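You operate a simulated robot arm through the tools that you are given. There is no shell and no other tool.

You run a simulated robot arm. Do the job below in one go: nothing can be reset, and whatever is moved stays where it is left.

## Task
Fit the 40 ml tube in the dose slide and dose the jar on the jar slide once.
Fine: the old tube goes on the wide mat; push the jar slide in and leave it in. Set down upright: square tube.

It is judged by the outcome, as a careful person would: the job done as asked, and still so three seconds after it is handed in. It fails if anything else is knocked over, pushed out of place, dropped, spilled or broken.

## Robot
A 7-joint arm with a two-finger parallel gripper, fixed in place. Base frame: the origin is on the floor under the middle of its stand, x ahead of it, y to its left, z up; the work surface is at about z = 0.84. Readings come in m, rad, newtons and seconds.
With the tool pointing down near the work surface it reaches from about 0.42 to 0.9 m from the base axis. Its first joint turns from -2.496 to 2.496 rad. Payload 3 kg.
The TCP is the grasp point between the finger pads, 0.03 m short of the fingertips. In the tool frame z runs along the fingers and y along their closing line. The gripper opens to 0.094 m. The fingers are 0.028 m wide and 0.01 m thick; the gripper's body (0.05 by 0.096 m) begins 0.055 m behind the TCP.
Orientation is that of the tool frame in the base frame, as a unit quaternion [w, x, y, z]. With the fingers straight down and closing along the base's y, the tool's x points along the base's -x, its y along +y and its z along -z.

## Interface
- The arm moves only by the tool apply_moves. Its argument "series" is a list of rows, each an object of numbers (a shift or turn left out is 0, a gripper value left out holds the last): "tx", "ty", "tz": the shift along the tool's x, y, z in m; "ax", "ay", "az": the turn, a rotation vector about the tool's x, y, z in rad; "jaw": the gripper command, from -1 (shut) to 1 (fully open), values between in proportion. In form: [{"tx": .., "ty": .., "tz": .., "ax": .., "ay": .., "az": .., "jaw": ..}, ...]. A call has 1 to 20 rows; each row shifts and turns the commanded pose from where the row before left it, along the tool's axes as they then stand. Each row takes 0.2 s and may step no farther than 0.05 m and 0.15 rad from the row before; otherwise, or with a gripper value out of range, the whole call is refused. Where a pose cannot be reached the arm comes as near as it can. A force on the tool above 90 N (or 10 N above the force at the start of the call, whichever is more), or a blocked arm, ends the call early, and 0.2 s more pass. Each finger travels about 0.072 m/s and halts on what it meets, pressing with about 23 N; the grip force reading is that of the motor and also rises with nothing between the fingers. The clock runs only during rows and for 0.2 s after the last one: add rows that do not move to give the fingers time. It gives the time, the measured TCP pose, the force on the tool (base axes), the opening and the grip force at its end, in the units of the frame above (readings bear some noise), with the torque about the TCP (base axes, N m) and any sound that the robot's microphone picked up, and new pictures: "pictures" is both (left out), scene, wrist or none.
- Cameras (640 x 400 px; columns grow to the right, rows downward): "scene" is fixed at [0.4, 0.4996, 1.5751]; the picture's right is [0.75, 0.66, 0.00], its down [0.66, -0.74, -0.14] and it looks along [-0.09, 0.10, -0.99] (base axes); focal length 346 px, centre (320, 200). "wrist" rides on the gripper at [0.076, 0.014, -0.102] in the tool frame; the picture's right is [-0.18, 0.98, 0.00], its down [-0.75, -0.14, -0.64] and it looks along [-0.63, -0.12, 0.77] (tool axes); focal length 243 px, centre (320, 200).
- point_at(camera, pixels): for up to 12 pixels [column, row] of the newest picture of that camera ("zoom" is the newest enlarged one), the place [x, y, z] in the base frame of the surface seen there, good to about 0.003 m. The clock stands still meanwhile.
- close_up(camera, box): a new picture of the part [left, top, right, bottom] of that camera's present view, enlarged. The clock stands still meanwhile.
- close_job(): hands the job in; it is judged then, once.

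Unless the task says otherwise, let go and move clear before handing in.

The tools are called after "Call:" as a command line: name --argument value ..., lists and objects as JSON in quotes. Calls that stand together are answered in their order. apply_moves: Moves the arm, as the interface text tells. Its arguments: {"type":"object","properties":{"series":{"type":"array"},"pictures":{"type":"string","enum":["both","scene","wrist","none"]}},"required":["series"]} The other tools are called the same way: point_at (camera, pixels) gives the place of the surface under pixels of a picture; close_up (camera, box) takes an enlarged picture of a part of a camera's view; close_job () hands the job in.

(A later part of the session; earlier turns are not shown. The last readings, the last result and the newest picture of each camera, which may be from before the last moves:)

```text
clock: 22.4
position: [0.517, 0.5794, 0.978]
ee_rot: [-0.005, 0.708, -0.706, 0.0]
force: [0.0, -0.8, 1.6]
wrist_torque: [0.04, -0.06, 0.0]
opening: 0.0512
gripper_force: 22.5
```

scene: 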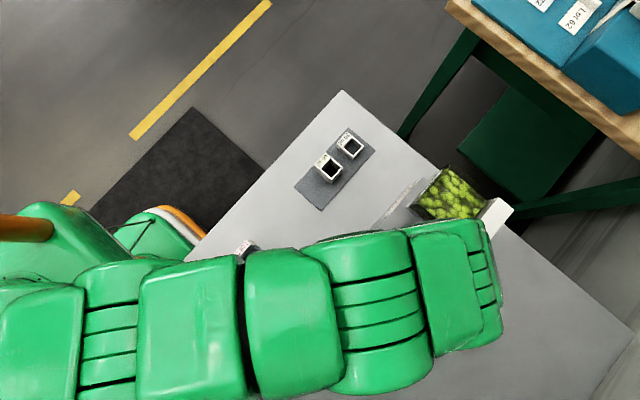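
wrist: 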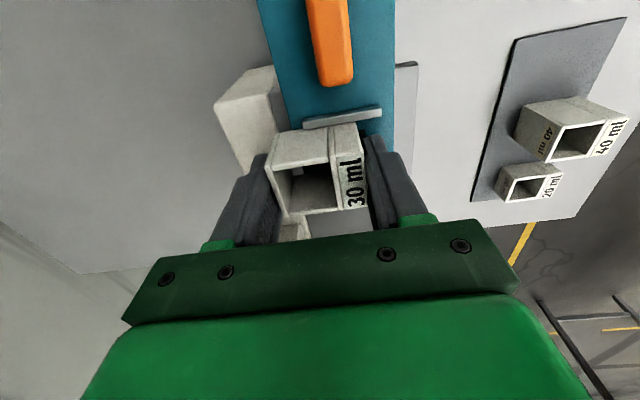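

The tube is gripped at 0.0512 m with 22.5 N. I'll lift 3 mm and check whether it comes with the hand.

Call:
apply_moves --series '[{"tz": -0.0015}, {"tz": -0.0015}, {}]' --pictures "wrist"

Call:
close_up --camera "wrist" --box '[230, 90, 410, 220]'

```text
clock: 23.2
position: [0.5162, 0.5802, 0.9811]
ee_rot: [0.005, -0.706, 0.708, -0.001]
force: [0.3, 1.3, -0.3]
wrist_torque: [-0.03, 0.0, 0.01]
opening: 0.0514
gripper_force: 23.2
```

wrist: 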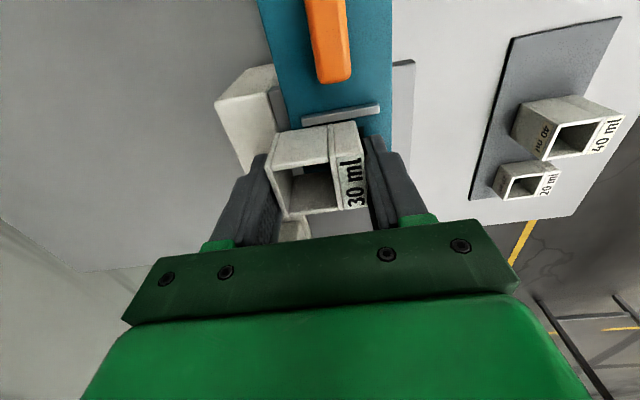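

```text
3.08 times, centred on (320, 155) of wrist
```

zoom: 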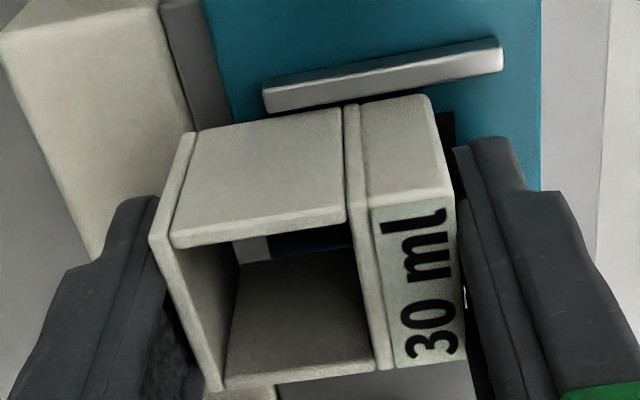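

The tube stayed put in the hand's view while the slide's ridge moved slightly, so it seems to be rising with the hand. I'll lift another 6 mm slowly and check its height.

Call:
apply_moves --series '[{"tz": -0.002}, {"tz": -0.002}, {"tz": -0.002}, {}]' --pictures "wrist"

Call:
point_at --camera "wrist" --pixels '[[280, 140], [310, 130], [340, 127], [360, 200], [300, 210], [355, 150], [284, 215], [340, 105]]'

Call:
close_up --camera "wrist" --box '[230, 90, 410, 220]'

```text
clock: 24.2
position: [0.5157, 0.5794, 0.9871]
ee_rot: [0.005, -0.707, 0.707, 0.0]
force: [0.5, 0.1, -1.0]
wrist_torque: [-0.02, 0.01, -0.02]
opening: 0.0513
gripper_force: 23.2
```

wrist: 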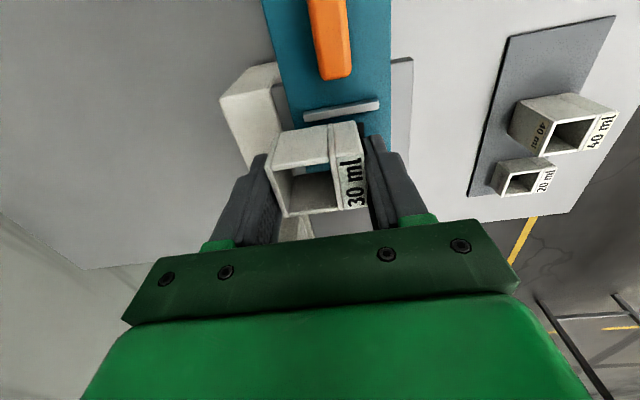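

```text
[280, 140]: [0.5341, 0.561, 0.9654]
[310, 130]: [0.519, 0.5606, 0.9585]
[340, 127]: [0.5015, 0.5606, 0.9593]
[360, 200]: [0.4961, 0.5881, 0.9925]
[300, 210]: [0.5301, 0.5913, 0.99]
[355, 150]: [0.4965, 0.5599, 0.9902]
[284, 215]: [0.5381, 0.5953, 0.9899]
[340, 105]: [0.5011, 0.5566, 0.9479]
```

```text
3.08 times, centred on (320, 155) of wrist
```

zoom: 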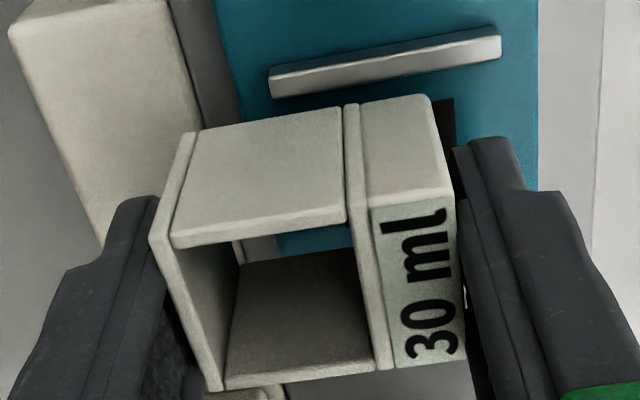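

The tube top is now at z≈0.990, up 9 mm with the hand, so it is held this time. I'll keep lifting in small smooth steps and check the grip as I go.

Call:
apply_moves --series '[{"tz": -0.003}, {"tz": -0.005}, {"tz": -0.007}, {"tz": -0.008}, {"tz": -0.008}, {"tz": -0.005}, {"tz": -0.002}, {}]' --pictures "wrist"

```text
clock: 26.0
position: [0.5147, 0.579, 1.0257]
ee_rot: [0.005, -0.707, 0.707, 0.001]
force: [0.2, 0.1, -0.2]
wrist_torque: [0.01, 0.03, -0.02]
opening: 0.0512
gripper_force: 23.3
```

wrist: 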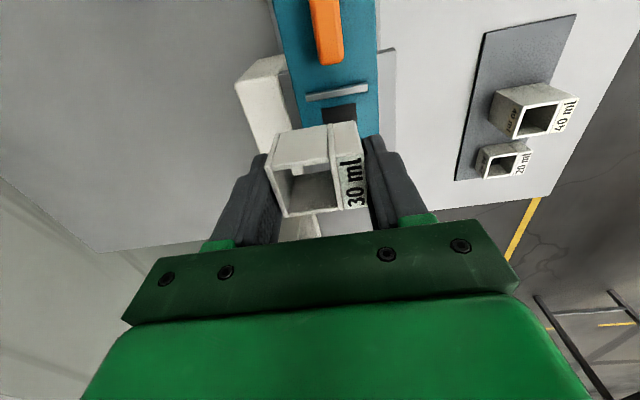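

The tube is held firmly at (320,170), opening still 0.0512. I'll carry it smoothly in -x toward the free part of the wide mat at about (0.305, 0.588).

Call:
apply_moves --series '[{"ty": 0.005, "tz": -0.003}, {"ty": 0.01, "tz": -0.003}, {"ty": 0.013, "tx": -0.001}, {"ty": 0.014, "tx": -0.001}, {"ty": 0.014, "tx": -0.001}, {"ty": 0.014, "tx": -0.001}, {"ty": 0.014, "tx": -0.001}, {"ty": 0.014, "tx": -0.001}, {"ty": 0.014, "tx": -0.001}, {"ty": 0.014, "tx": -0.001}, {"ty": 0.014, "tx": -0.001}, {"ty": 0.014}, {"ty": 0.014}, {"ty": 0.014}, {"ty": 0.013}, {"ty": 0.01}, {"ty": 0.005}, {}, {}]'

```text
clock: 30.0
position: [0.3058, 0.5882, 1.0301]
ee_rot: [0.004, -0.707, 0.708, 0.0]
force: [0.4, -0.4, 0.5]
wrist_torque: [0.05, 0.0, 0.0]
opening: 0.051
gripper_force: 23.5
```

scene: 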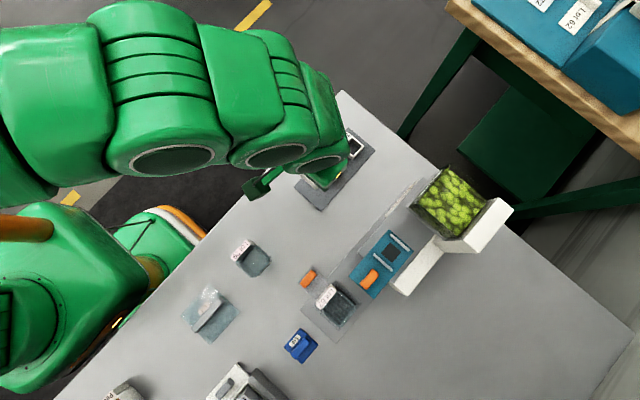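
wrist: 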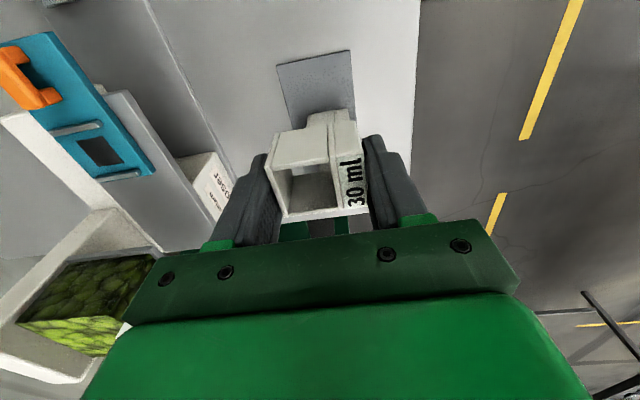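

The tube is above the mat's free end with the grip intact. The slide is now empty, so I'll zoom on it for the exact hole position, and check the mat too.

Call:
close_up --camera "scene" --box '[350, 220, 420, 304]'

Call:
close_up --camera "scene" --box '[364, 226, 416, 266]'

Call:
point_at --camera "wrist" --pixels '[[276, 66], [349, 51], [300, 90], [288, 112], [310, 125], [280, 150], [340, 135], [290, 215], [350, 208]]'

Call:
close_up --camera "wrist" --box '[230, 40, 410, 240]'

```text
4.76 times, centred on (385, 262) of scene
```

zoom: 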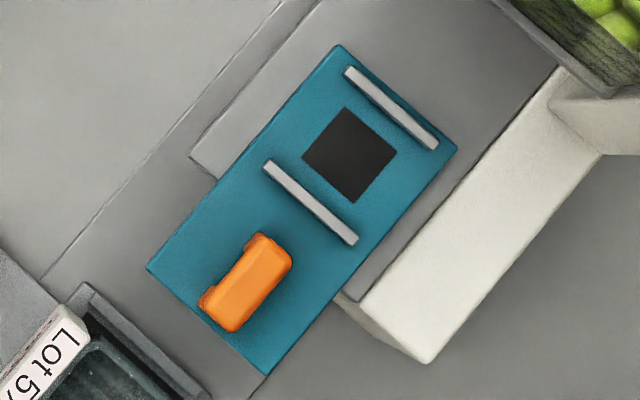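

```text
10.00 times, centred on (390, 246) of scene
```

zoom: 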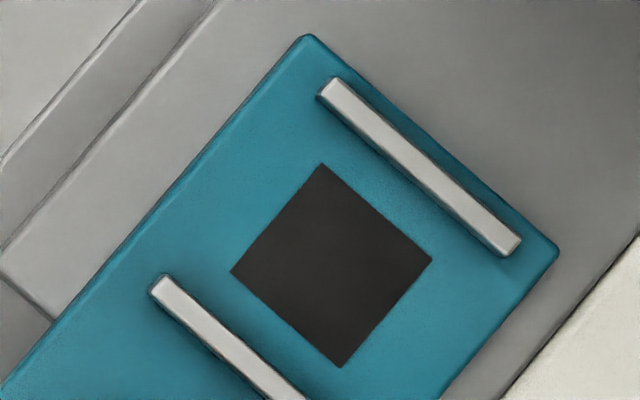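

```text
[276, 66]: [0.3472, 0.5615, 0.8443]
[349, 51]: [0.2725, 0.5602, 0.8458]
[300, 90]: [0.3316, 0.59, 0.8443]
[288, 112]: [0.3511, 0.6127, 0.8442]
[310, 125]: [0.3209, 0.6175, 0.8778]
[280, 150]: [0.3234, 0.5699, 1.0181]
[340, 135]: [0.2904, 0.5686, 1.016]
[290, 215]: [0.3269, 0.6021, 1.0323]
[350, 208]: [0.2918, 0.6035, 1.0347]
```

```text
2.00 times, centred on (320, 140) of wrist
```

zoom: 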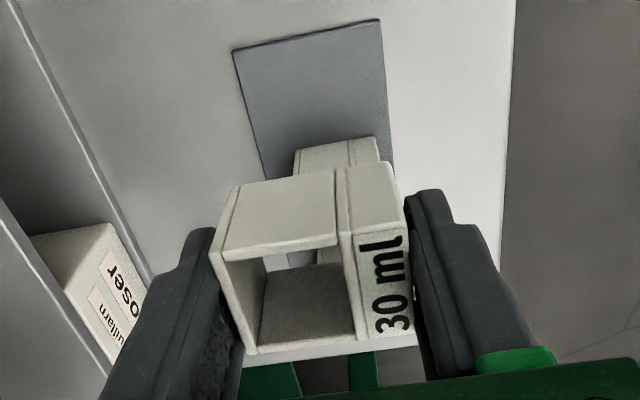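

The tube in hand spans x 0.281–0.331, y 0.569–0.605, inside the mat (x 0.272–0.35, y from 0.5615) with about 11 mm to the 40 ml tube at y 0.616. I'll lower it smoothly to just above the mat.

Call:
apply_moves --series '[{"tz": 0.005}, {"tz": 0.01}, {"tz": 0.013}, {"tz": 0.014}, {"tz": 0.014}, {"tz": 0.014}, {"tz": 0.014}, {"tz": 0.014}, {"tz": 0.014}, {"tz": 0.013}, {"tz": 0.01}, {"tz": 0.005}, {"tz": 0.003}, {}, {}]'

```text
clock: 33.2
position: [0.3072, 0.5897, 0.8861]
ee_rot: [-0.005, 0.707, -0.707, 0.0]
force: [-0.4, -0.2, -1.4]
wrist_torque: [0.0, 0.0, -0.02]
opening: 0.0513
gripper_force: 22.6
```

scene: 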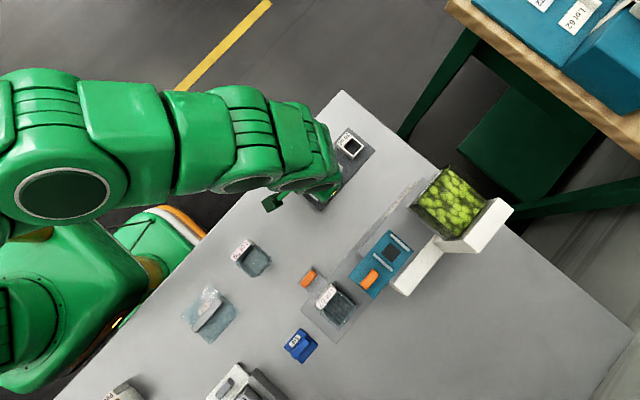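
wrist: 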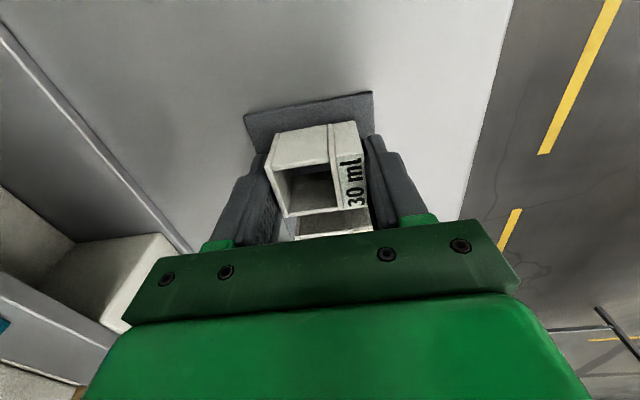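

The tube is about 6 mm above the mat at (315,165). I'll check its gap to the neighbouring 40 ml tube before touching down.

Call:
close_up --camera "wrist" --box '[230, 80, 410, 250]'

Call:
point_at --camera "wrist" --pixels '[[300, 130], [278, 140], [290, 212], [345, 207], [310, 222], [320, 226], [260, 115], [350, 100], [300, 120]]'

```text
2.35 times, centred on (320, 165) of wrist
```

zoom: 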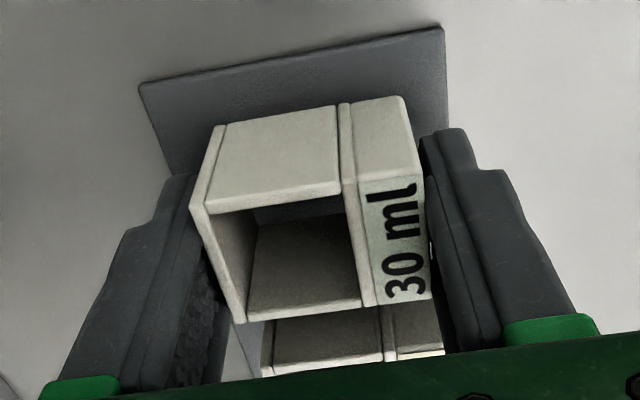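

```text
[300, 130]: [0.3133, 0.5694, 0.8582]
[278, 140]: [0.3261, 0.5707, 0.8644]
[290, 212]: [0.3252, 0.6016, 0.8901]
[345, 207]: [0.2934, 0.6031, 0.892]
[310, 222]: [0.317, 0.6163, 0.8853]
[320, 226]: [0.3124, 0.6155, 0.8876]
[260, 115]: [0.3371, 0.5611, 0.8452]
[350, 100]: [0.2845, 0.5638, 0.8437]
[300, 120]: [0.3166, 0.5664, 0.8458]
```

The tube is clear on both sides (-y face 0.569 against the mat edge at 0.562, +y face 0.605 against the neighbour at 0.616). I'll lower it in 1 mm steps until it rests.

Call:
apply_moves --series '[{"tz": 0.0015}, {"tz": 0.0015}, {"tz": 0.001}, {}]' --pictures "none"

```text
clock: 34.2
position: [0.3061, 0.59, 0.8827]
ee_rot: [-0.005, 0.708, -0.707, 0.0]
force: [-0.2, -0.3, 0.8]
wrist_torque: [0.01, -0.02, 0.0]
opening: 0.0511
gripper_force: 22.4
```

Call:
apply_moves --series '[{"tz": 0.001}, {"tz": 0.001}, {}]' --pictures "wrist"

```text
clock: 35.0
position: [0.3062, 0.5904, 0.88]
ee_rot: [-0.005, 0.707, -0.707, 0.0]
force: [-0.4, -0.2, -1.4]
wrist_torque: [-0.01, 0.02, -0.02]
opening: 0.051
gripper_force: 23.2
```

wrist: 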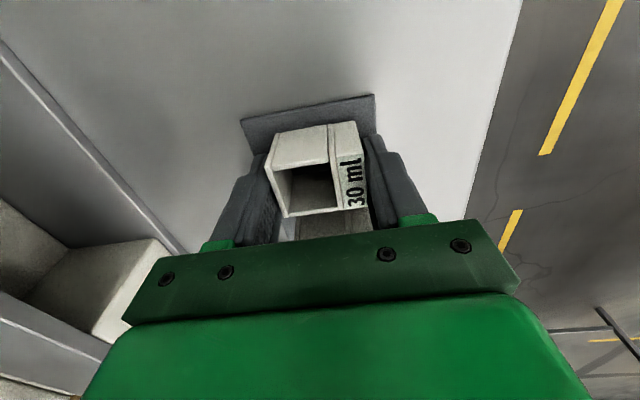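

No contact force yet (z reading only -1.4 N noise). I'll keep lowering 1 mm at a time.

Call:
apply_moves --series '[{"tz": 0.001}, {"tz": 0.001}, {}]' --pictures "wrist"

Call:
close_up --camera "wrist" --box '[230, 80, 410, 250]'

```text
clock: 35.8
position: [0.3067, 0.5906, 0.8786]
ee_rot: [0.005, -0.707, 0.707, 0.0]
force: [-0.1, -0.2, -0.4]
wrist_torque: [0.02, 0.0, 0.01]
opening: 0.0514
gripper_force: 23.2
```

wrist: 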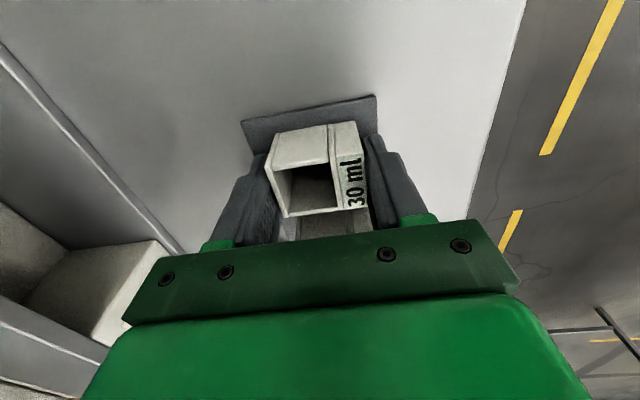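

```text
2.35 times, centred on (320, 165) of wrist
```

zoom: 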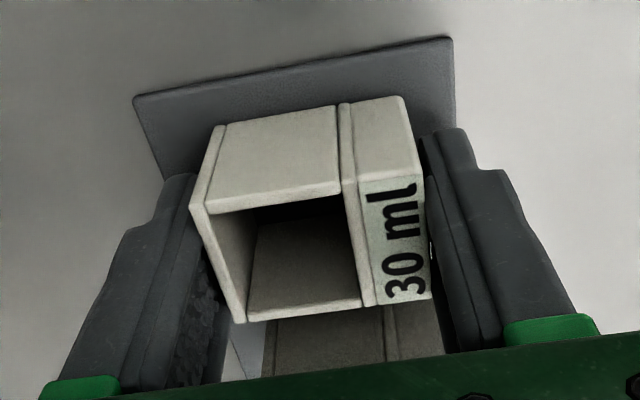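

Call:
point_at --camera "wrist" --pixels '[[303, 127], [303, 132], [320, 124], [320, 129], [345, 124], [290, 134], [310, 160], [290, 213], [345, 208], [320, 222]]'

```text
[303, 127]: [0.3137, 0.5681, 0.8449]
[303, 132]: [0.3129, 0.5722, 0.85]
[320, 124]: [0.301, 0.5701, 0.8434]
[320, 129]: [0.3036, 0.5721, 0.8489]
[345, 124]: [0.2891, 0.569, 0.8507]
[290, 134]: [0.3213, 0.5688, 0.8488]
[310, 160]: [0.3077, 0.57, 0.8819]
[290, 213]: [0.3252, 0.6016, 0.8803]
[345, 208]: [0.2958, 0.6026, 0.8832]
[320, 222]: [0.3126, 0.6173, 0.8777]
```

The tube top reads about 0.882, so its bottom should be within a millimetre of the mat. I'll take two more 1 mm steps watching the force.

Call:
apply_moves --series '[{"tz": 0.001}, {}, {}]' --pictures "none"

Call:
apply_moves --series '[{"tz": 0.001}, {}, {}]' --pictures "none"

```text
clock: 36.6
position: [0.3077, 0.5907, 0.8771]
ee_rot: [-0.005, 0.707, -0.707, 0.0]
force: [0.8, 1.1, 0.9]
wrist_torque: [0.01, 0.04, -0.02]
opening: 0.0514
gripper_force: 23.5
```

```text
clock: 37.4
position: [0.3072, 0.5887, 0.8785]
ee_rot: [0.006, -0.707, 0.707, 0.0]
force: [1.3, 1.5, 11.7]
wrist_torque: [0.01, -0.01, -0.02]
opening: 0.0513
gripper_force: 22.8
```

Force z jumped to 11.7 N, so the tube is resting on the mat. I'll ease up slightly and open the fingers.

Call:
apply_moves --series '[{"tz": -0.0007}, {}, {"jaw": 0.2}, {"jaw": 0.3}, {"jaw": 0.5}, {"jaw": 0.6}, {}, {}]' --pictures "wrist"

```text
clock: 39.2
position: [0.3069, 0.5892, 0.8783]
ee_rot: [0.004, -0.707, 0.707, 0.0]
force: [-0.1, 0.0, 0.1]
wrist_torque: [-0.01, 0.04, -0.01]
opening: 0.0753
gripper_force: 0.1
```

wrist: 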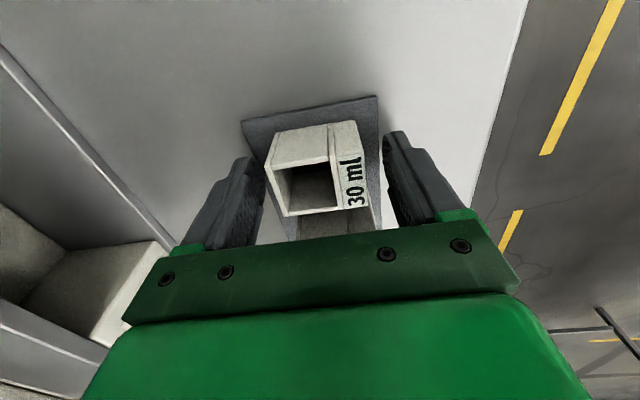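

The old tube stands upright on the mat, free of the fingers. I'll rise straight up, then shift +y above the 40 ml tube.

Call:
apply_moves --series '[{"tz": -0.005}, {"tz": -0.015}, {"tz": -0.03}, {"tz": -0.03}, {"tz": -0.02}, {"tx": -0.02}, {"tx": -0.0255, "ty": 0.002}, {}, {}]'

```text
clock: 41.2
position: [0.3036, 0.6348, 0.9795]
ee_rot: [-0.005, 0.707, -0.707, 0.0]
force: [-0.1, -0.7, 0.1]
wrist_torque: [0.0, -0.03, 0.02]
opening: 0.0755
gripper_force: 0.0
```

scene: 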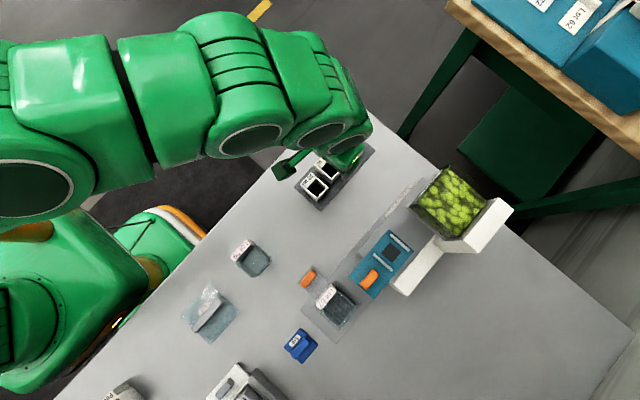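
wrist: 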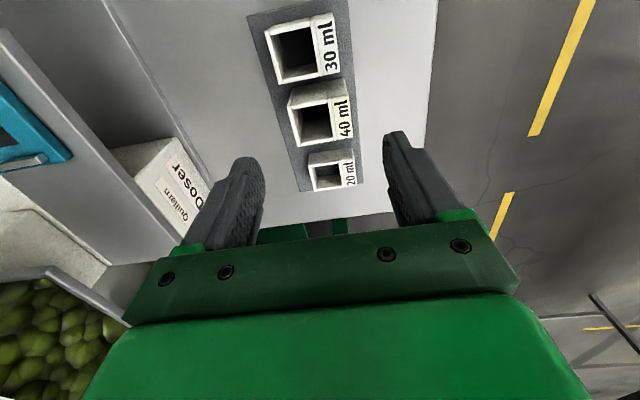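

All three tubes stand upright on the mat: 30 ml at (305,45), 40 ml at (322,115) and 20 ml at (332,172). I'll measure the 40 ml tube again for the grip.

Call:
close_up --camera "wrist" --box '[250, 10, 370, 200]'

Call:
point_at --camera "wrist" --pixels '[[290, 105], [298, 140], [299, 146], [330, 92], [345, 90], [352, 135], [340, 138], [350, 97], [292, 98], [310, 150], [272, 80], [350, 72]]'

```text
2.11 times, centred on (310, 105) of wrist
```

zoom: 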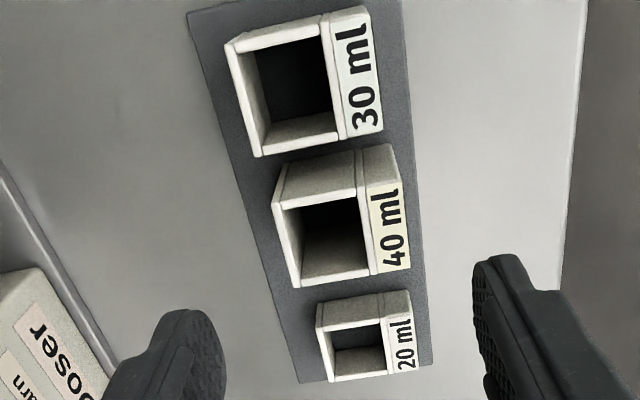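

```text
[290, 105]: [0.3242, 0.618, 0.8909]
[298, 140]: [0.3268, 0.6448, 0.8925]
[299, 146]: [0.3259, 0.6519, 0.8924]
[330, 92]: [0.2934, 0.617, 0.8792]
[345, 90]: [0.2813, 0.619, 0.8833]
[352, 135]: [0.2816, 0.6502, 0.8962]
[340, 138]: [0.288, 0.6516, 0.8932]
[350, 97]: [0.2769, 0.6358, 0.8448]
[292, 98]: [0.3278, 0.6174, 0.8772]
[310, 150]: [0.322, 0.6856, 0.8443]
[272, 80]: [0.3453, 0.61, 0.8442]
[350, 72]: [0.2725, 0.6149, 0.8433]
```

The 40 ml tube is centred at (0.3035, 0.6345), right under the hand. I'll lower to z≈0.8785 and close on it.

Call:
apply_moves --series '[{"tz": 0.02}, {"tz": 0.025}, {"tz": 0.025}, {"tz": 0.02}, {"tz": 0.0105}, {}, {"jaw": 0.3}, {"jaw": 0.15}, {}]' --pictures "wrist"

```text
clock: 43.2
position: [0.3037, 0.6348, 0.8791]
ee_rot: [0.006, -0.707, 0.707, 0.0]
force: [1.0, 0.5, 0.5]
wrist_torque: [-0.03, 0.01, 0.01]
opening: 0.054
gripper_force: 0.0
```

wrist: 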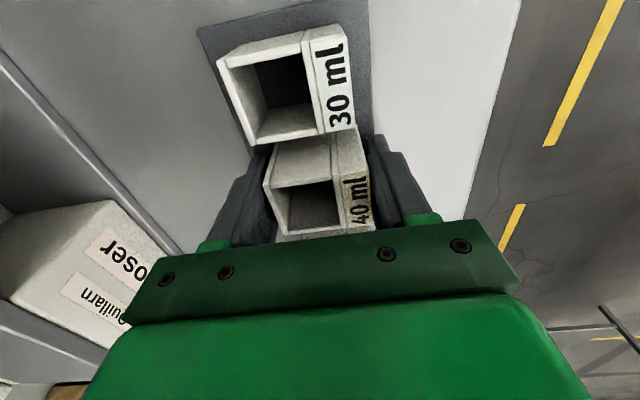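

The fingers straddle the 40 ml tube at (320,190), clear of the 30 ml tube. I'll close fully and test-lift slowly.

Call:
apply_moves --series '[{"jaw": 0}, {"jaw": -1}, {}, {}, {}, {}, {"tz": -0.001}, {"tz": -0.002}, {"tz": -0.002}, {}]' --pictures "wrist"

Call:
close_up --camera "wrist" --box '[220, 20, 420, 240]'

```text
clock: 45.4
position: [0.3071, 0.6366, 0.8834]
ee_rot: [-0.005, 0.707, -0.707, 0.0]
force: [-0.3, -0.3, -0.3]
wrist_torque: [0.03, -0.01, -0.02]
opening: 0.0514
gripper_force: 22.6
```

wrist: 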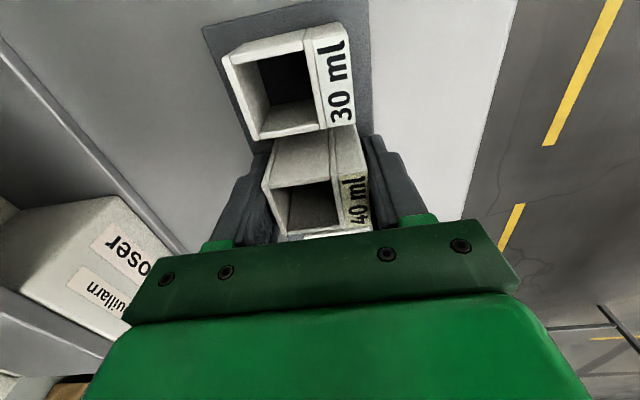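

```text
1.82 times, centred on (320, 130) of wrist
```

zoom: 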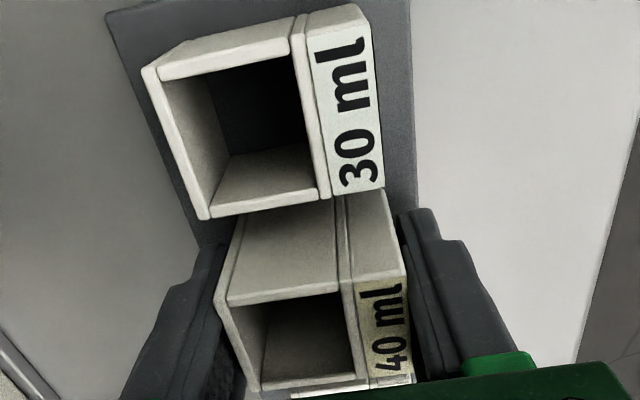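

Grip reads 22.6 N at 0.0514 m, and the tube rides with the hand. The measured x shifted by about 3 mm, so I'll lift a bit more and re-check.

Call:
apply_moves --series '[{"tz": -0.003}, {"tz": -0.004}, {"tz": -0.005}, {"tz": -0.005}, {"tz": -0.003}, {}, {}]' --pictures "wrist"

Call:
point_at --camera "wrist" --pixels '[[275, 150], [300, 140], [280, 225], [360, 215], [350, 180], [365, 180], [345, 135], [285, 120], [345, 120]]'

Call:
close_up --camera "wrist" --box '[220, 20, 420, 240]'

```text
clock: 47.0
position: [0.3035, 0.6346, 0.9022]
ee_rot: [-0.005, 0.708, -0.706, 0.0]
force: [-1.4, 0.3, -0.3]
wrist_torque: [0.02, -0.02, -0.03]
opening: 0.0515
gripper_force: 23.3
```

wrist: 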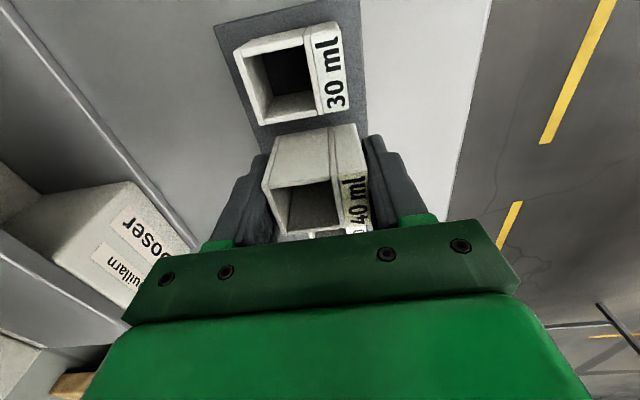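

```text
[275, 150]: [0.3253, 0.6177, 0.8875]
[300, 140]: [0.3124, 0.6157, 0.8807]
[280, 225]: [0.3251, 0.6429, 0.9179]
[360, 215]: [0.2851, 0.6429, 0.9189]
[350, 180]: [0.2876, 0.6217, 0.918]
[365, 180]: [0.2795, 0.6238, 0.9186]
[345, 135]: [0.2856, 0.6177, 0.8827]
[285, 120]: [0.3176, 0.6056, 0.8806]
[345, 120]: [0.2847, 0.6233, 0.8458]
```

```text
1.82 times, centred on (320, 130) of wrist
```

zoom: 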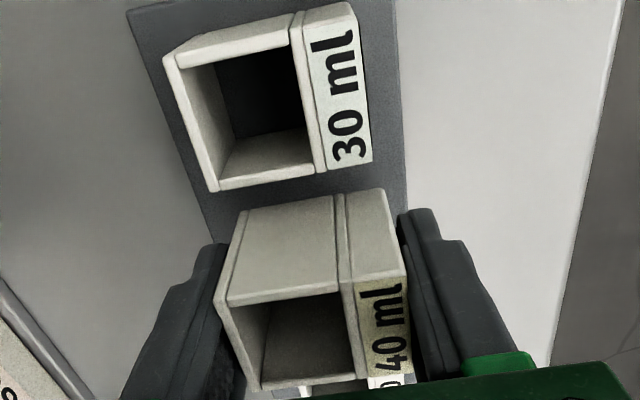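

The 40 ml tube is held with its bottom 0.036 m below the TCP and centred in the fingers. I'll re-measure the empty seat in the slide from the scene camera before carrying it over.

Call:
close_up --camera "scene" --box '[364, 226, 416, 266]'

Call:
apply_moves --series '[{"tz": -0.005}, {"tz": -0.01}, {"tz": -0.013}, {"tz": -0.014}, {"tz": -0.014}, {"tz": -0.014}, {"tz": -0.014}, {"tz": -0.014}, {"tz": -0.014}, {"tz": -0.01}, {"tz": -0.005}, {}]' --pictures "wrist"

```text
10.00 times, centred on (390, 246) of scene
```

zoom: 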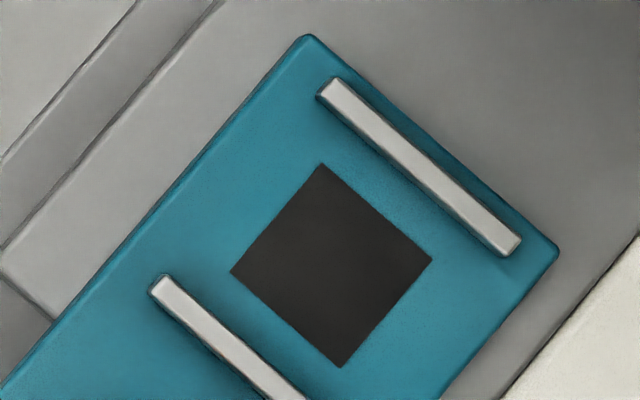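

```text
clock: 49.6
position: [0.3039, 0.6354, 1.0298]
ee_rot: [0.004, -0.707, 0.708, 0.0]
force: [-0.6, -0.4, -0.1]
wrist_torque: [0.02, -0.02, 0.01]
opening: 0.0511
gripper_force: 22.9
```

wrist: 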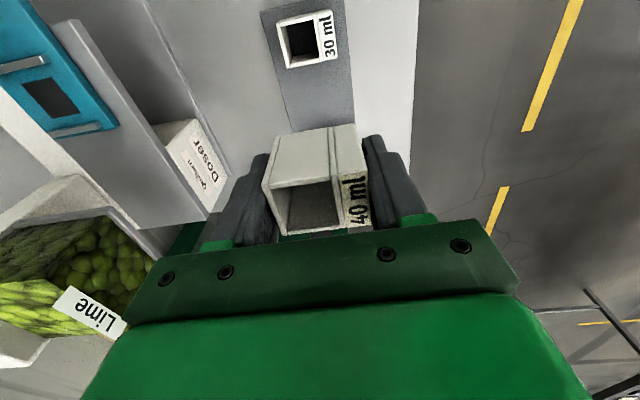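

Call:
close_up --camera "scene" --box '[364, 226, 416, 266]'

Call:
point_at --camera "zoom" --pixels '[[320, 167], [428, 260], [340, 362], [235, 271], [331, 265], [338, 82], [515, 238], [165, 282], [290, 395], [335, 100], [307, 40], [250, 350]]'

```text
10.00 times, centred on (390, 246) of scene
```

zoom: 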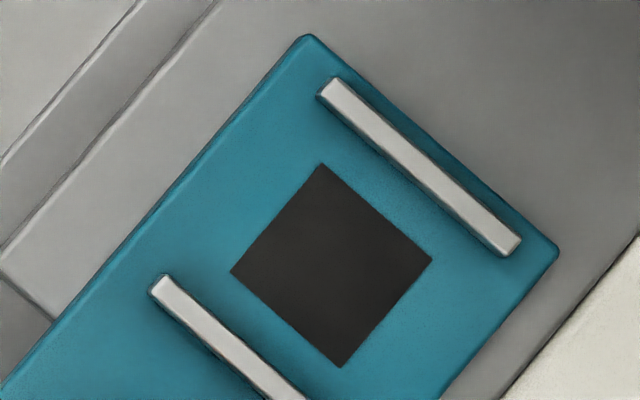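

```text
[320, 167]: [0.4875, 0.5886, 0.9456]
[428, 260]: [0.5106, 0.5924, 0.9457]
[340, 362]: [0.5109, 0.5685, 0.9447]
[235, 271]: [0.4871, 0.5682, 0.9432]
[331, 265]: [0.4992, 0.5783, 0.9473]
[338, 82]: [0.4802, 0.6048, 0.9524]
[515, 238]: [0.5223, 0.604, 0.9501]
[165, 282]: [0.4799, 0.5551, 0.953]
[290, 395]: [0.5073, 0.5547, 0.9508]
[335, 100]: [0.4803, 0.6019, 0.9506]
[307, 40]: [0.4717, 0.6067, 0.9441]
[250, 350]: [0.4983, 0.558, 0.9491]
```

The seat's dark square is centred at about (0.4995, 0.5795) between ridges at y 0.5575 and 0.602, so the TCP should end at (0.4925, 0.5795). I'll carry the tube there smoothly, moving in -y first to keep away from the hopper.

Call:
apply_moves --series '[{"tx": 0.005}, {"tx": 0.01, "ty": -0.004}, {"tx": 0.012, "ty": -0.008}, {"tx": 0.012, "ty": -0.012}, {"tx": 0.01, "ty": -0.014}, {"tx": 0.0069, "ty": -0.014}, {"ty": -0.014}, {"ty": -0.014}, {"ty": -0.014}, {"ty": -0.014}, {"ty": -0.014}, {"ty": -0.014}, {"ty": -0.014}, {"ty": -0.014}, {"ty": -0.012}, {"ty": -0.008}, {"ty": -0.0046}, {}, {}]'

```text
clock: 53.6
position: [0.4929, 0.5787, 1.0307]
ee_rot: [-0.005, 0.707, -0.707, 0.0]
force: [-0.3, 0.8, -0.2]
wrist_torque: [-0.01, -0.06, -0.05]
opening: 0.0511
gripper_force: 22.5
```

scene: 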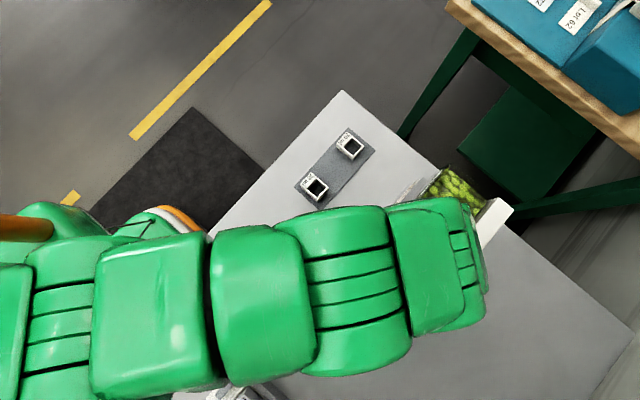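
wrist: 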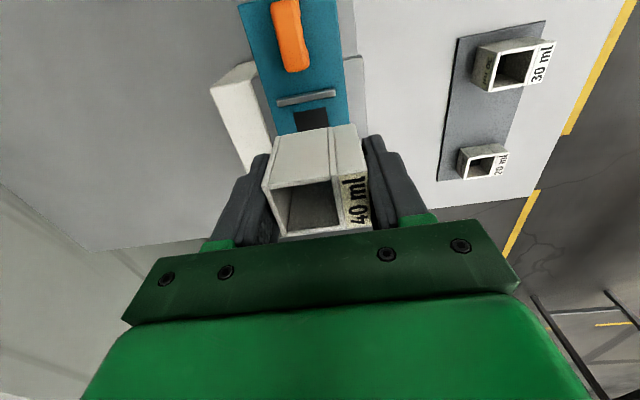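

The tube is over the seat, with the ridge at (308,97) and dark square at (312,118) just in view. I'll lower it to about 1 cm above the slide and check alignment.

Call:
apply_moves --series '[{"tz": 0.004}, {"tz": 0.007}, {"tz": 0.008}, {"tz": 0.008}, {"tz": 0.007}, {"tz": 0.004}, {"tz": 0.002}, {}, {}]' --pictures "wrist"

Call:
close_up --camera "wrist" --box '[220, 60, 420, 240]'

Call:
point_at --camera "wrist" --pixels '[[280, 135], [300, 132], [320, 130], [340, 128], [290, 105], [320, 100], [268, 170], [365, 185], [282, 228], [365, 220]]'

```text
clock: 55.6
position: [0.4927, 0.5789, 0.9903]
ee_rot: [-0.005, 0.707, -0.707, 0.001]
force: [-0.8, -0.5, -0.2]
wrist_torque: [-0.01, 0.0, -0.02]
opening: 0.0514
gripper_force: 23.3
```

wrist: 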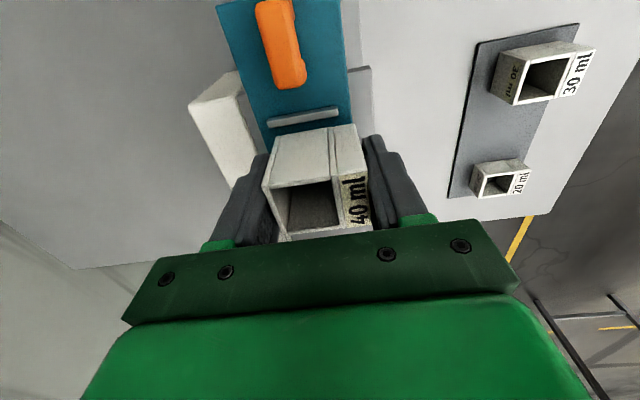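

```text
2.22 times, centred on (320, 150) of wrist
```

zoom: 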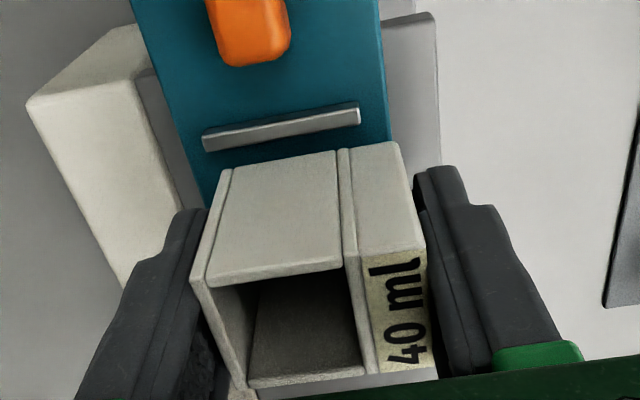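

```text
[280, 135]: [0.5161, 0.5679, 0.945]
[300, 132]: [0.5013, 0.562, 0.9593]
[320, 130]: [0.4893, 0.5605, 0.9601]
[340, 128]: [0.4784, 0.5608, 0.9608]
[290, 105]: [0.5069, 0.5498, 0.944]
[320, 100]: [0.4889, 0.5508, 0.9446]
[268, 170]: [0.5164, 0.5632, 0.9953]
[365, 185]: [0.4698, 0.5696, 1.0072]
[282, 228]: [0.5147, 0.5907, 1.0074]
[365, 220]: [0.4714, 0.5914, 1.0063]
```

The tube's -y face is at 0.5605, exactly where the old one was, and it clears both ridges. I'll lower it in small steps until it seats.

Call:
apply_moves --series '[{"tz": 0.002}, {"tz": 0.002}, {"tz": 0.002}, {"tz": 0.0015}, {}]' --pictures "none"

Call:
apply_moves --series '[{"tz": 0.001}, {}, {}]' --pictures "none"

Call:
apply_moves --series '[{"tz": 0.001}, {}, {}]' --pictures "wrist"

```text
clock: 56.8
position: [0.492, 0.5785, 0.9826]
ee_rot: [0.005, -0.706, 0.708, 0.0]
force: [-0.4, 0.2, 0.0]
wrist_torque: [0.02, -0.02, 0.0]
opening: 0.0514
gripper_force: 22.7
```

```text
clock: 57.6
position: [0.4919, 0.5782, 0.9819]
ee_rot: [0.005, -0.707, 0.707, -0.001]
force: [0.2, 0.5, -0.2]
wrist_torque: [0.0, -0.01, 0.01]
opening: 0.0512
gripper_force: 23.2
```

```text
clock: 58.4
position: [0.4921, 0.5775, 0.981]
ee_rot: [-0.005, 0.708, -0.706, 0.0]
force: [0.2, -1.3, 0.3]
wrist_torque: [0.0, 0.0, 0.0]
opening: 0.0512
gripper_force: 23.0
```

wrist: 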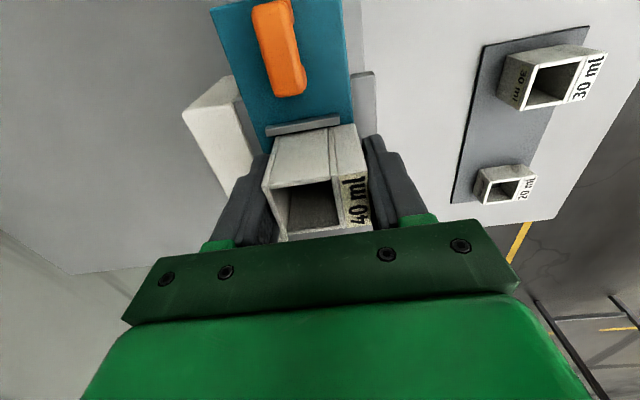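

The tube is now down between the ridges with no side force. I'll take a few more 1 mm steps until the z force shows it seated.

Call:
apply_moves --series '[{"tz": 0.001, "tx": -0.0005}, {}, {}]' --pictures "none"

Call:
apply_moves --series '[{"tz": 0.001}, {}, {}]' --pictures "wrist"

```text
clock: 59.2
position: [0.4932, 0.5782, 0.9794]
ee_rot: [-0.005, 0.707, -0.707, 0.0]
force: [0.4, -0.1, -0.5]
wrist_torque: [0.01, 0.03, 0.0]
opening: 0.0513
gripper_force: 23.0
```

```text
clock: 60.0
position: [0.4927, 0.5793, 0.978]
ee_rot: [0.004, -0.707, 0.708, 0.001]
force: [-0.5, 0.0, 2.9]
wrist_torque: [0.03, 0.05, -0.01]
opening: 0.0511
gripper_force: 22.5
```

wrist: 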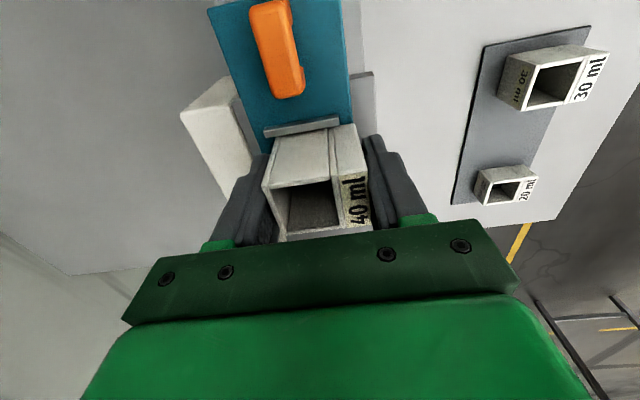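

The z force rose to 2.9 N, so it is just touching. One more small press, then I'll release.

Call:
apply_moves --series '[{"tz": 0.001}, {}, {}]' --pictures "none"

```text
clock: 60.8
position: [0.4919, 0.5767, 0.979]
ee_rot: [0.005, -0.707, 0.707, 0.001]
force: [1.1, -1.0, 16.7]
wrist_torque: [-0.04, 0.16, 0.0]
opening: 0.0512
gripper_force: 23.3
```

16.7 N upward confirms it is seated. I'll ease off and open the fingers.

Call:
apply_moves --series '[{"tz": -0.001}, {}, {"jaw": 0.2}, {"jaw": 0.3}, {"jaw": 0.45}, {"jaw": 0.6}, {}, {}]' --pictures "wrist"

Call:
close_up --camera "wrist" --box '[220, 60, 420, 240]'

Call:
point_at --camera "wrist" --pixels '[[300, 140], [340, 132], [282, 228], [365, 220], [275, 175], [365, 180]]'

```text
clock: 62.6
position: [0.4927, 0.579, 0.9791]
ee_rot: [-0.005, 0.708, -0.707, 0.0]
force: [0.4, -0.3, 0.3]
wrist_torque: [0.02, -0.01, 0.02]
opening: 0.0752
gripper_force: 0.1
```

wrist: 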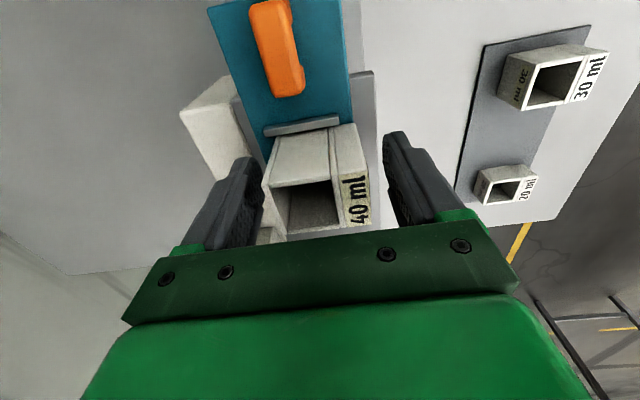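

```text
2.22 times, centred on (320, 150) of wrist
```

zoom: 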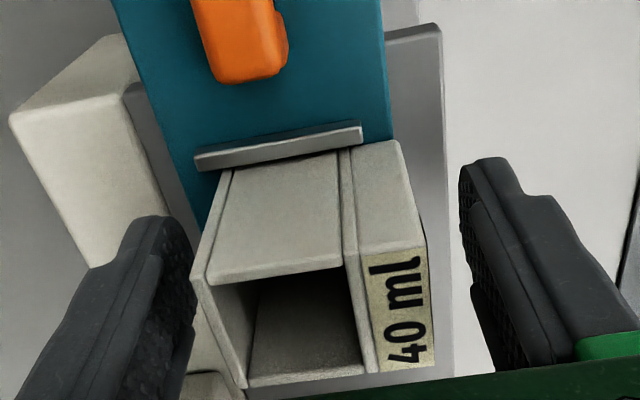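

```text
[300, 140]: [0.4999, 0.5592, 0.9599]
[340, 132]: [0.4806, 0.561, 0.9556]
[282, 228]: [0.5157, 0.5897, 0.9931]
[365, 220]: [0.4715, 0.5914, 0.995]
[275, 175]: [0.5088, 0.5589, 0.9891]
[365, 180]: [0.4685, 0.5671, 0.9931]
```

The 40 ml tube stands square in the seat, top at about 0.994, just under the hopper frame. I'll rise clear, back off in -y, and look at the jar slide handle from the scene camera.

Call:
apply_moves --series '[{"tz": -0.005}, {"tz": -0.015}, {"tz": -0.03}, {"tz": -0.04}, {"tz": -0.03}, {"tx": 0.04}, {"tx": 0.045}, {"tx": 0.045}, {"tx": 0.045}, {"tx": 0.045}, {"tx": 0.04}, {}, {}]'

```text
clock: 65.4
position: [0.4912, 0.3199, 1.0991]
ee_rot: [-0.005, 0.707, -0.707, 0.0]
force: [-0.5, 0.1, 1.2]
wrist_torque: [0.01, -0.02, 0.0]
opening: 0.0752
gripper_force: 0.1
```

scene: 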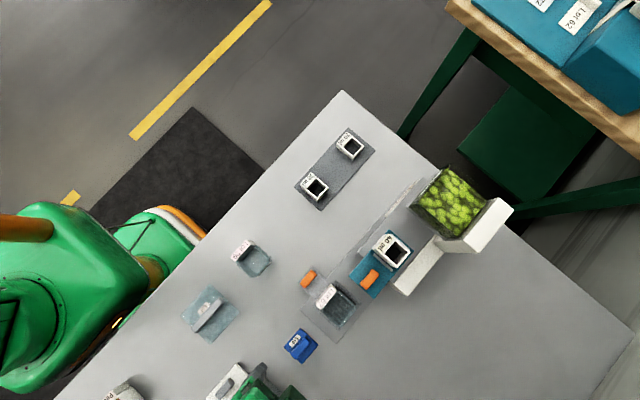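
wrist: 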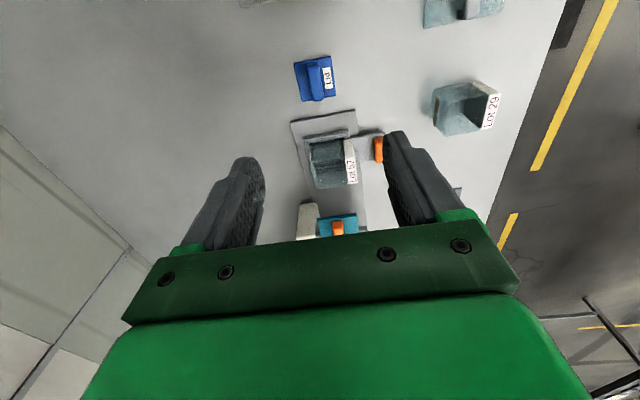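

The scene view shows the 40 ml tube in the slide at (392,248), the 30 ml at (313,186) and the 20 ml at (350,145) on the mat, all upright. I'll zoom to confirm and measure the jar slide handle.

Call:
close_up --camera "scene" --box '[345, 220, 425, 305]'

Call:
close_up --camera "scene" --box '[290, 258, 370, 308]'

Call:
point_at --camera "zoom" --pixels '[[170, 85], [105, 150], [140, 180], [200, 110], [150, 130], [175, 100], [120, 165], [160, 60], [200, 75], [70, 190], [300, 170], [220, 160]]'

```text
4.71 times, centred on (385, 262) of scene
```

zoom: 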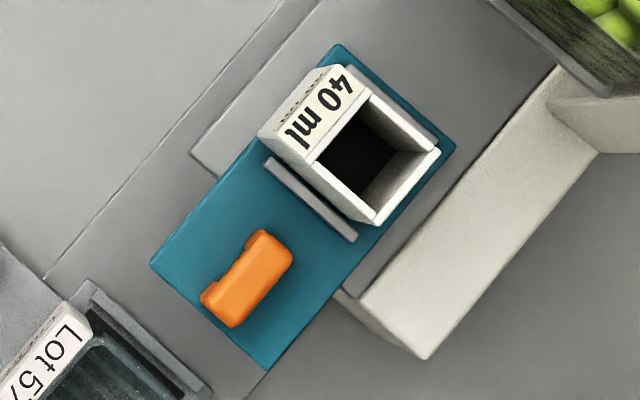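

```text
8.00 times, centred on (330, 283) of scene
```

zoom: 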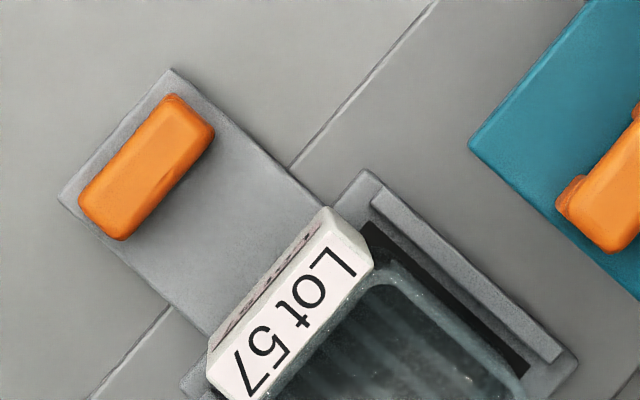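

```text
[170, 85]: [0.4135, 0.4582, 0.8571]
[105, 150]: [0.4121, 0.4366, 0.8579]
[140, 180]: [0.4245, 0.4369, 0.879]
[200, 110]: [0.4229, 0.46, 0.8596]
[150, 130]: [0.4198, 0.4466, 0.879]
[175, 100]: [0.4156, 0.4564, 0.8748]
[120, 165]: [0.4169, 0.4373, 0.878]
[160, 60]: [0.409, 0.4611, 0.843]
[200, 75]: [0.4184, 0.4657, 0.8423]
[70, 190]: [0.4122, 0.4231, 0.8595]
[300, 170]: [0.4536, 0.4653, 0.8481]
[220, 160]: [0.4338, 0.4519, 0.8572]
```

The 40 ml tube sits in the same seat as the old one did. The jar slide handle bar spans x 0.414–0.430, y 0.420–0.456 with its top at z 0.879. I'll turn the tool back to close along y and move above that handle.

Call:
apply_moves --series '[{"az": 0.15}, {"az": 0.15}, {"az": 0.15}, {"az": 0.15}, {"az": 0.15}, {"az": 0.15}, {"az": 0.15}, {"az": 0.15}, {"az": 0.15}, {"az": 0.15}, {"az": 0.07}, {"tx": 0.03, "ty": 0.03}, {"tx": 0.03, "ty": 0.035}, {"tx": 0.0092, "ty": 0.04}, {"ty": 0.013}, {}, {}]'

```text
clock: 69.0
position: [0.4207, 0.4357, 1.0964]
ee_rot: [0.002, -0.001, 1.0, 0.003]
force: [-1.0, -0.5, 0.2]
wrist_torque: [0.01, 0.01, -0.02]
opening: 0.0751
gripper_force: 0.1
```

scene: 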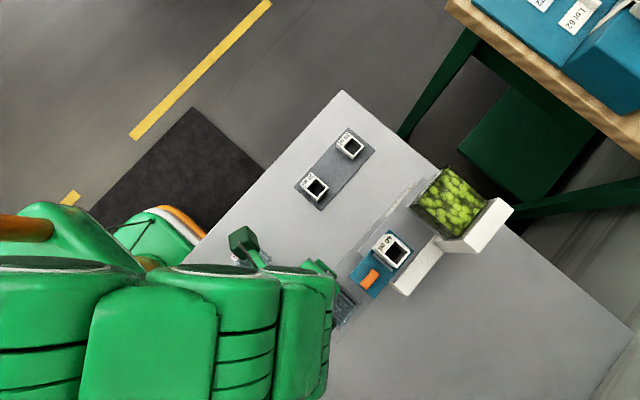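
wrist: 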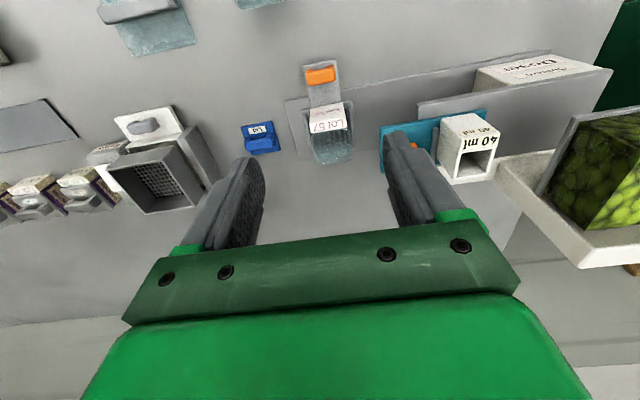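

The handle shows at (321,75) and the jar at (330,130). The camera housing stays well above the Lot 29 jar. I'll lower to just above the handle and check alignment.

Call:
apply_moves --series '[{"tz": 0.03}, {"tz": 0.04}, {"tz": 0.04}, {"tz": 0.035}, {"tz": 0.018}, {}, {}]'

Call:
close_up --camera "wrist" --box '[220, 60, 420, 240]'

```text
clock: 70.6
position: [0.4234, 0.4371, 0.9352]
ee_rot: [0.003, -0.001, 1.0, 0.003]
force: [-0.1, 0.3, 0.5]
wrist_torque: [0.0, 0.01, 0.01]
opening: 0.0751
gripper_force: 0.1
```

scene: 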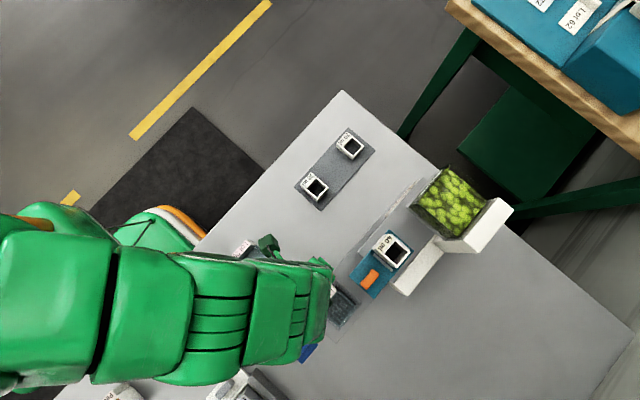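
wrist: 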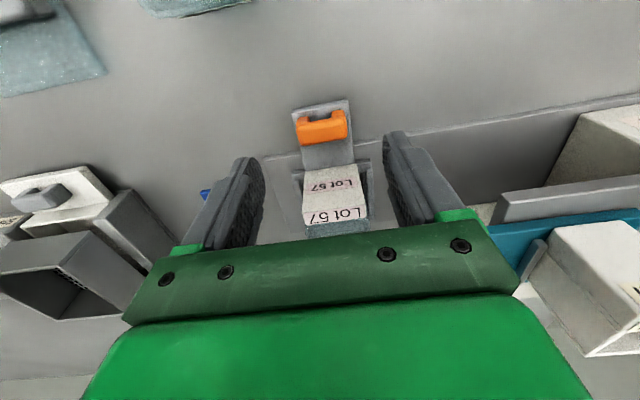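

```text
2.22 times, centred on (320, 150) of wrist
```

zoom: 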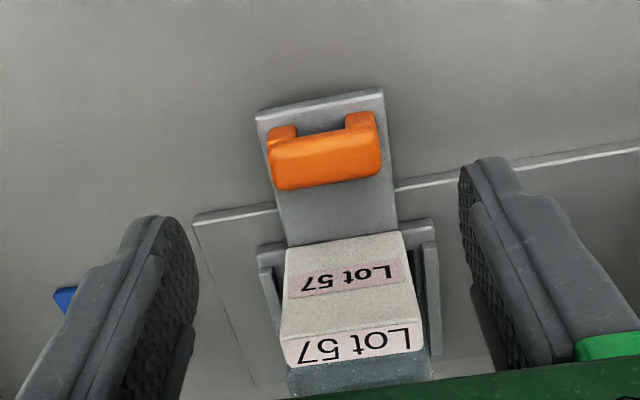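

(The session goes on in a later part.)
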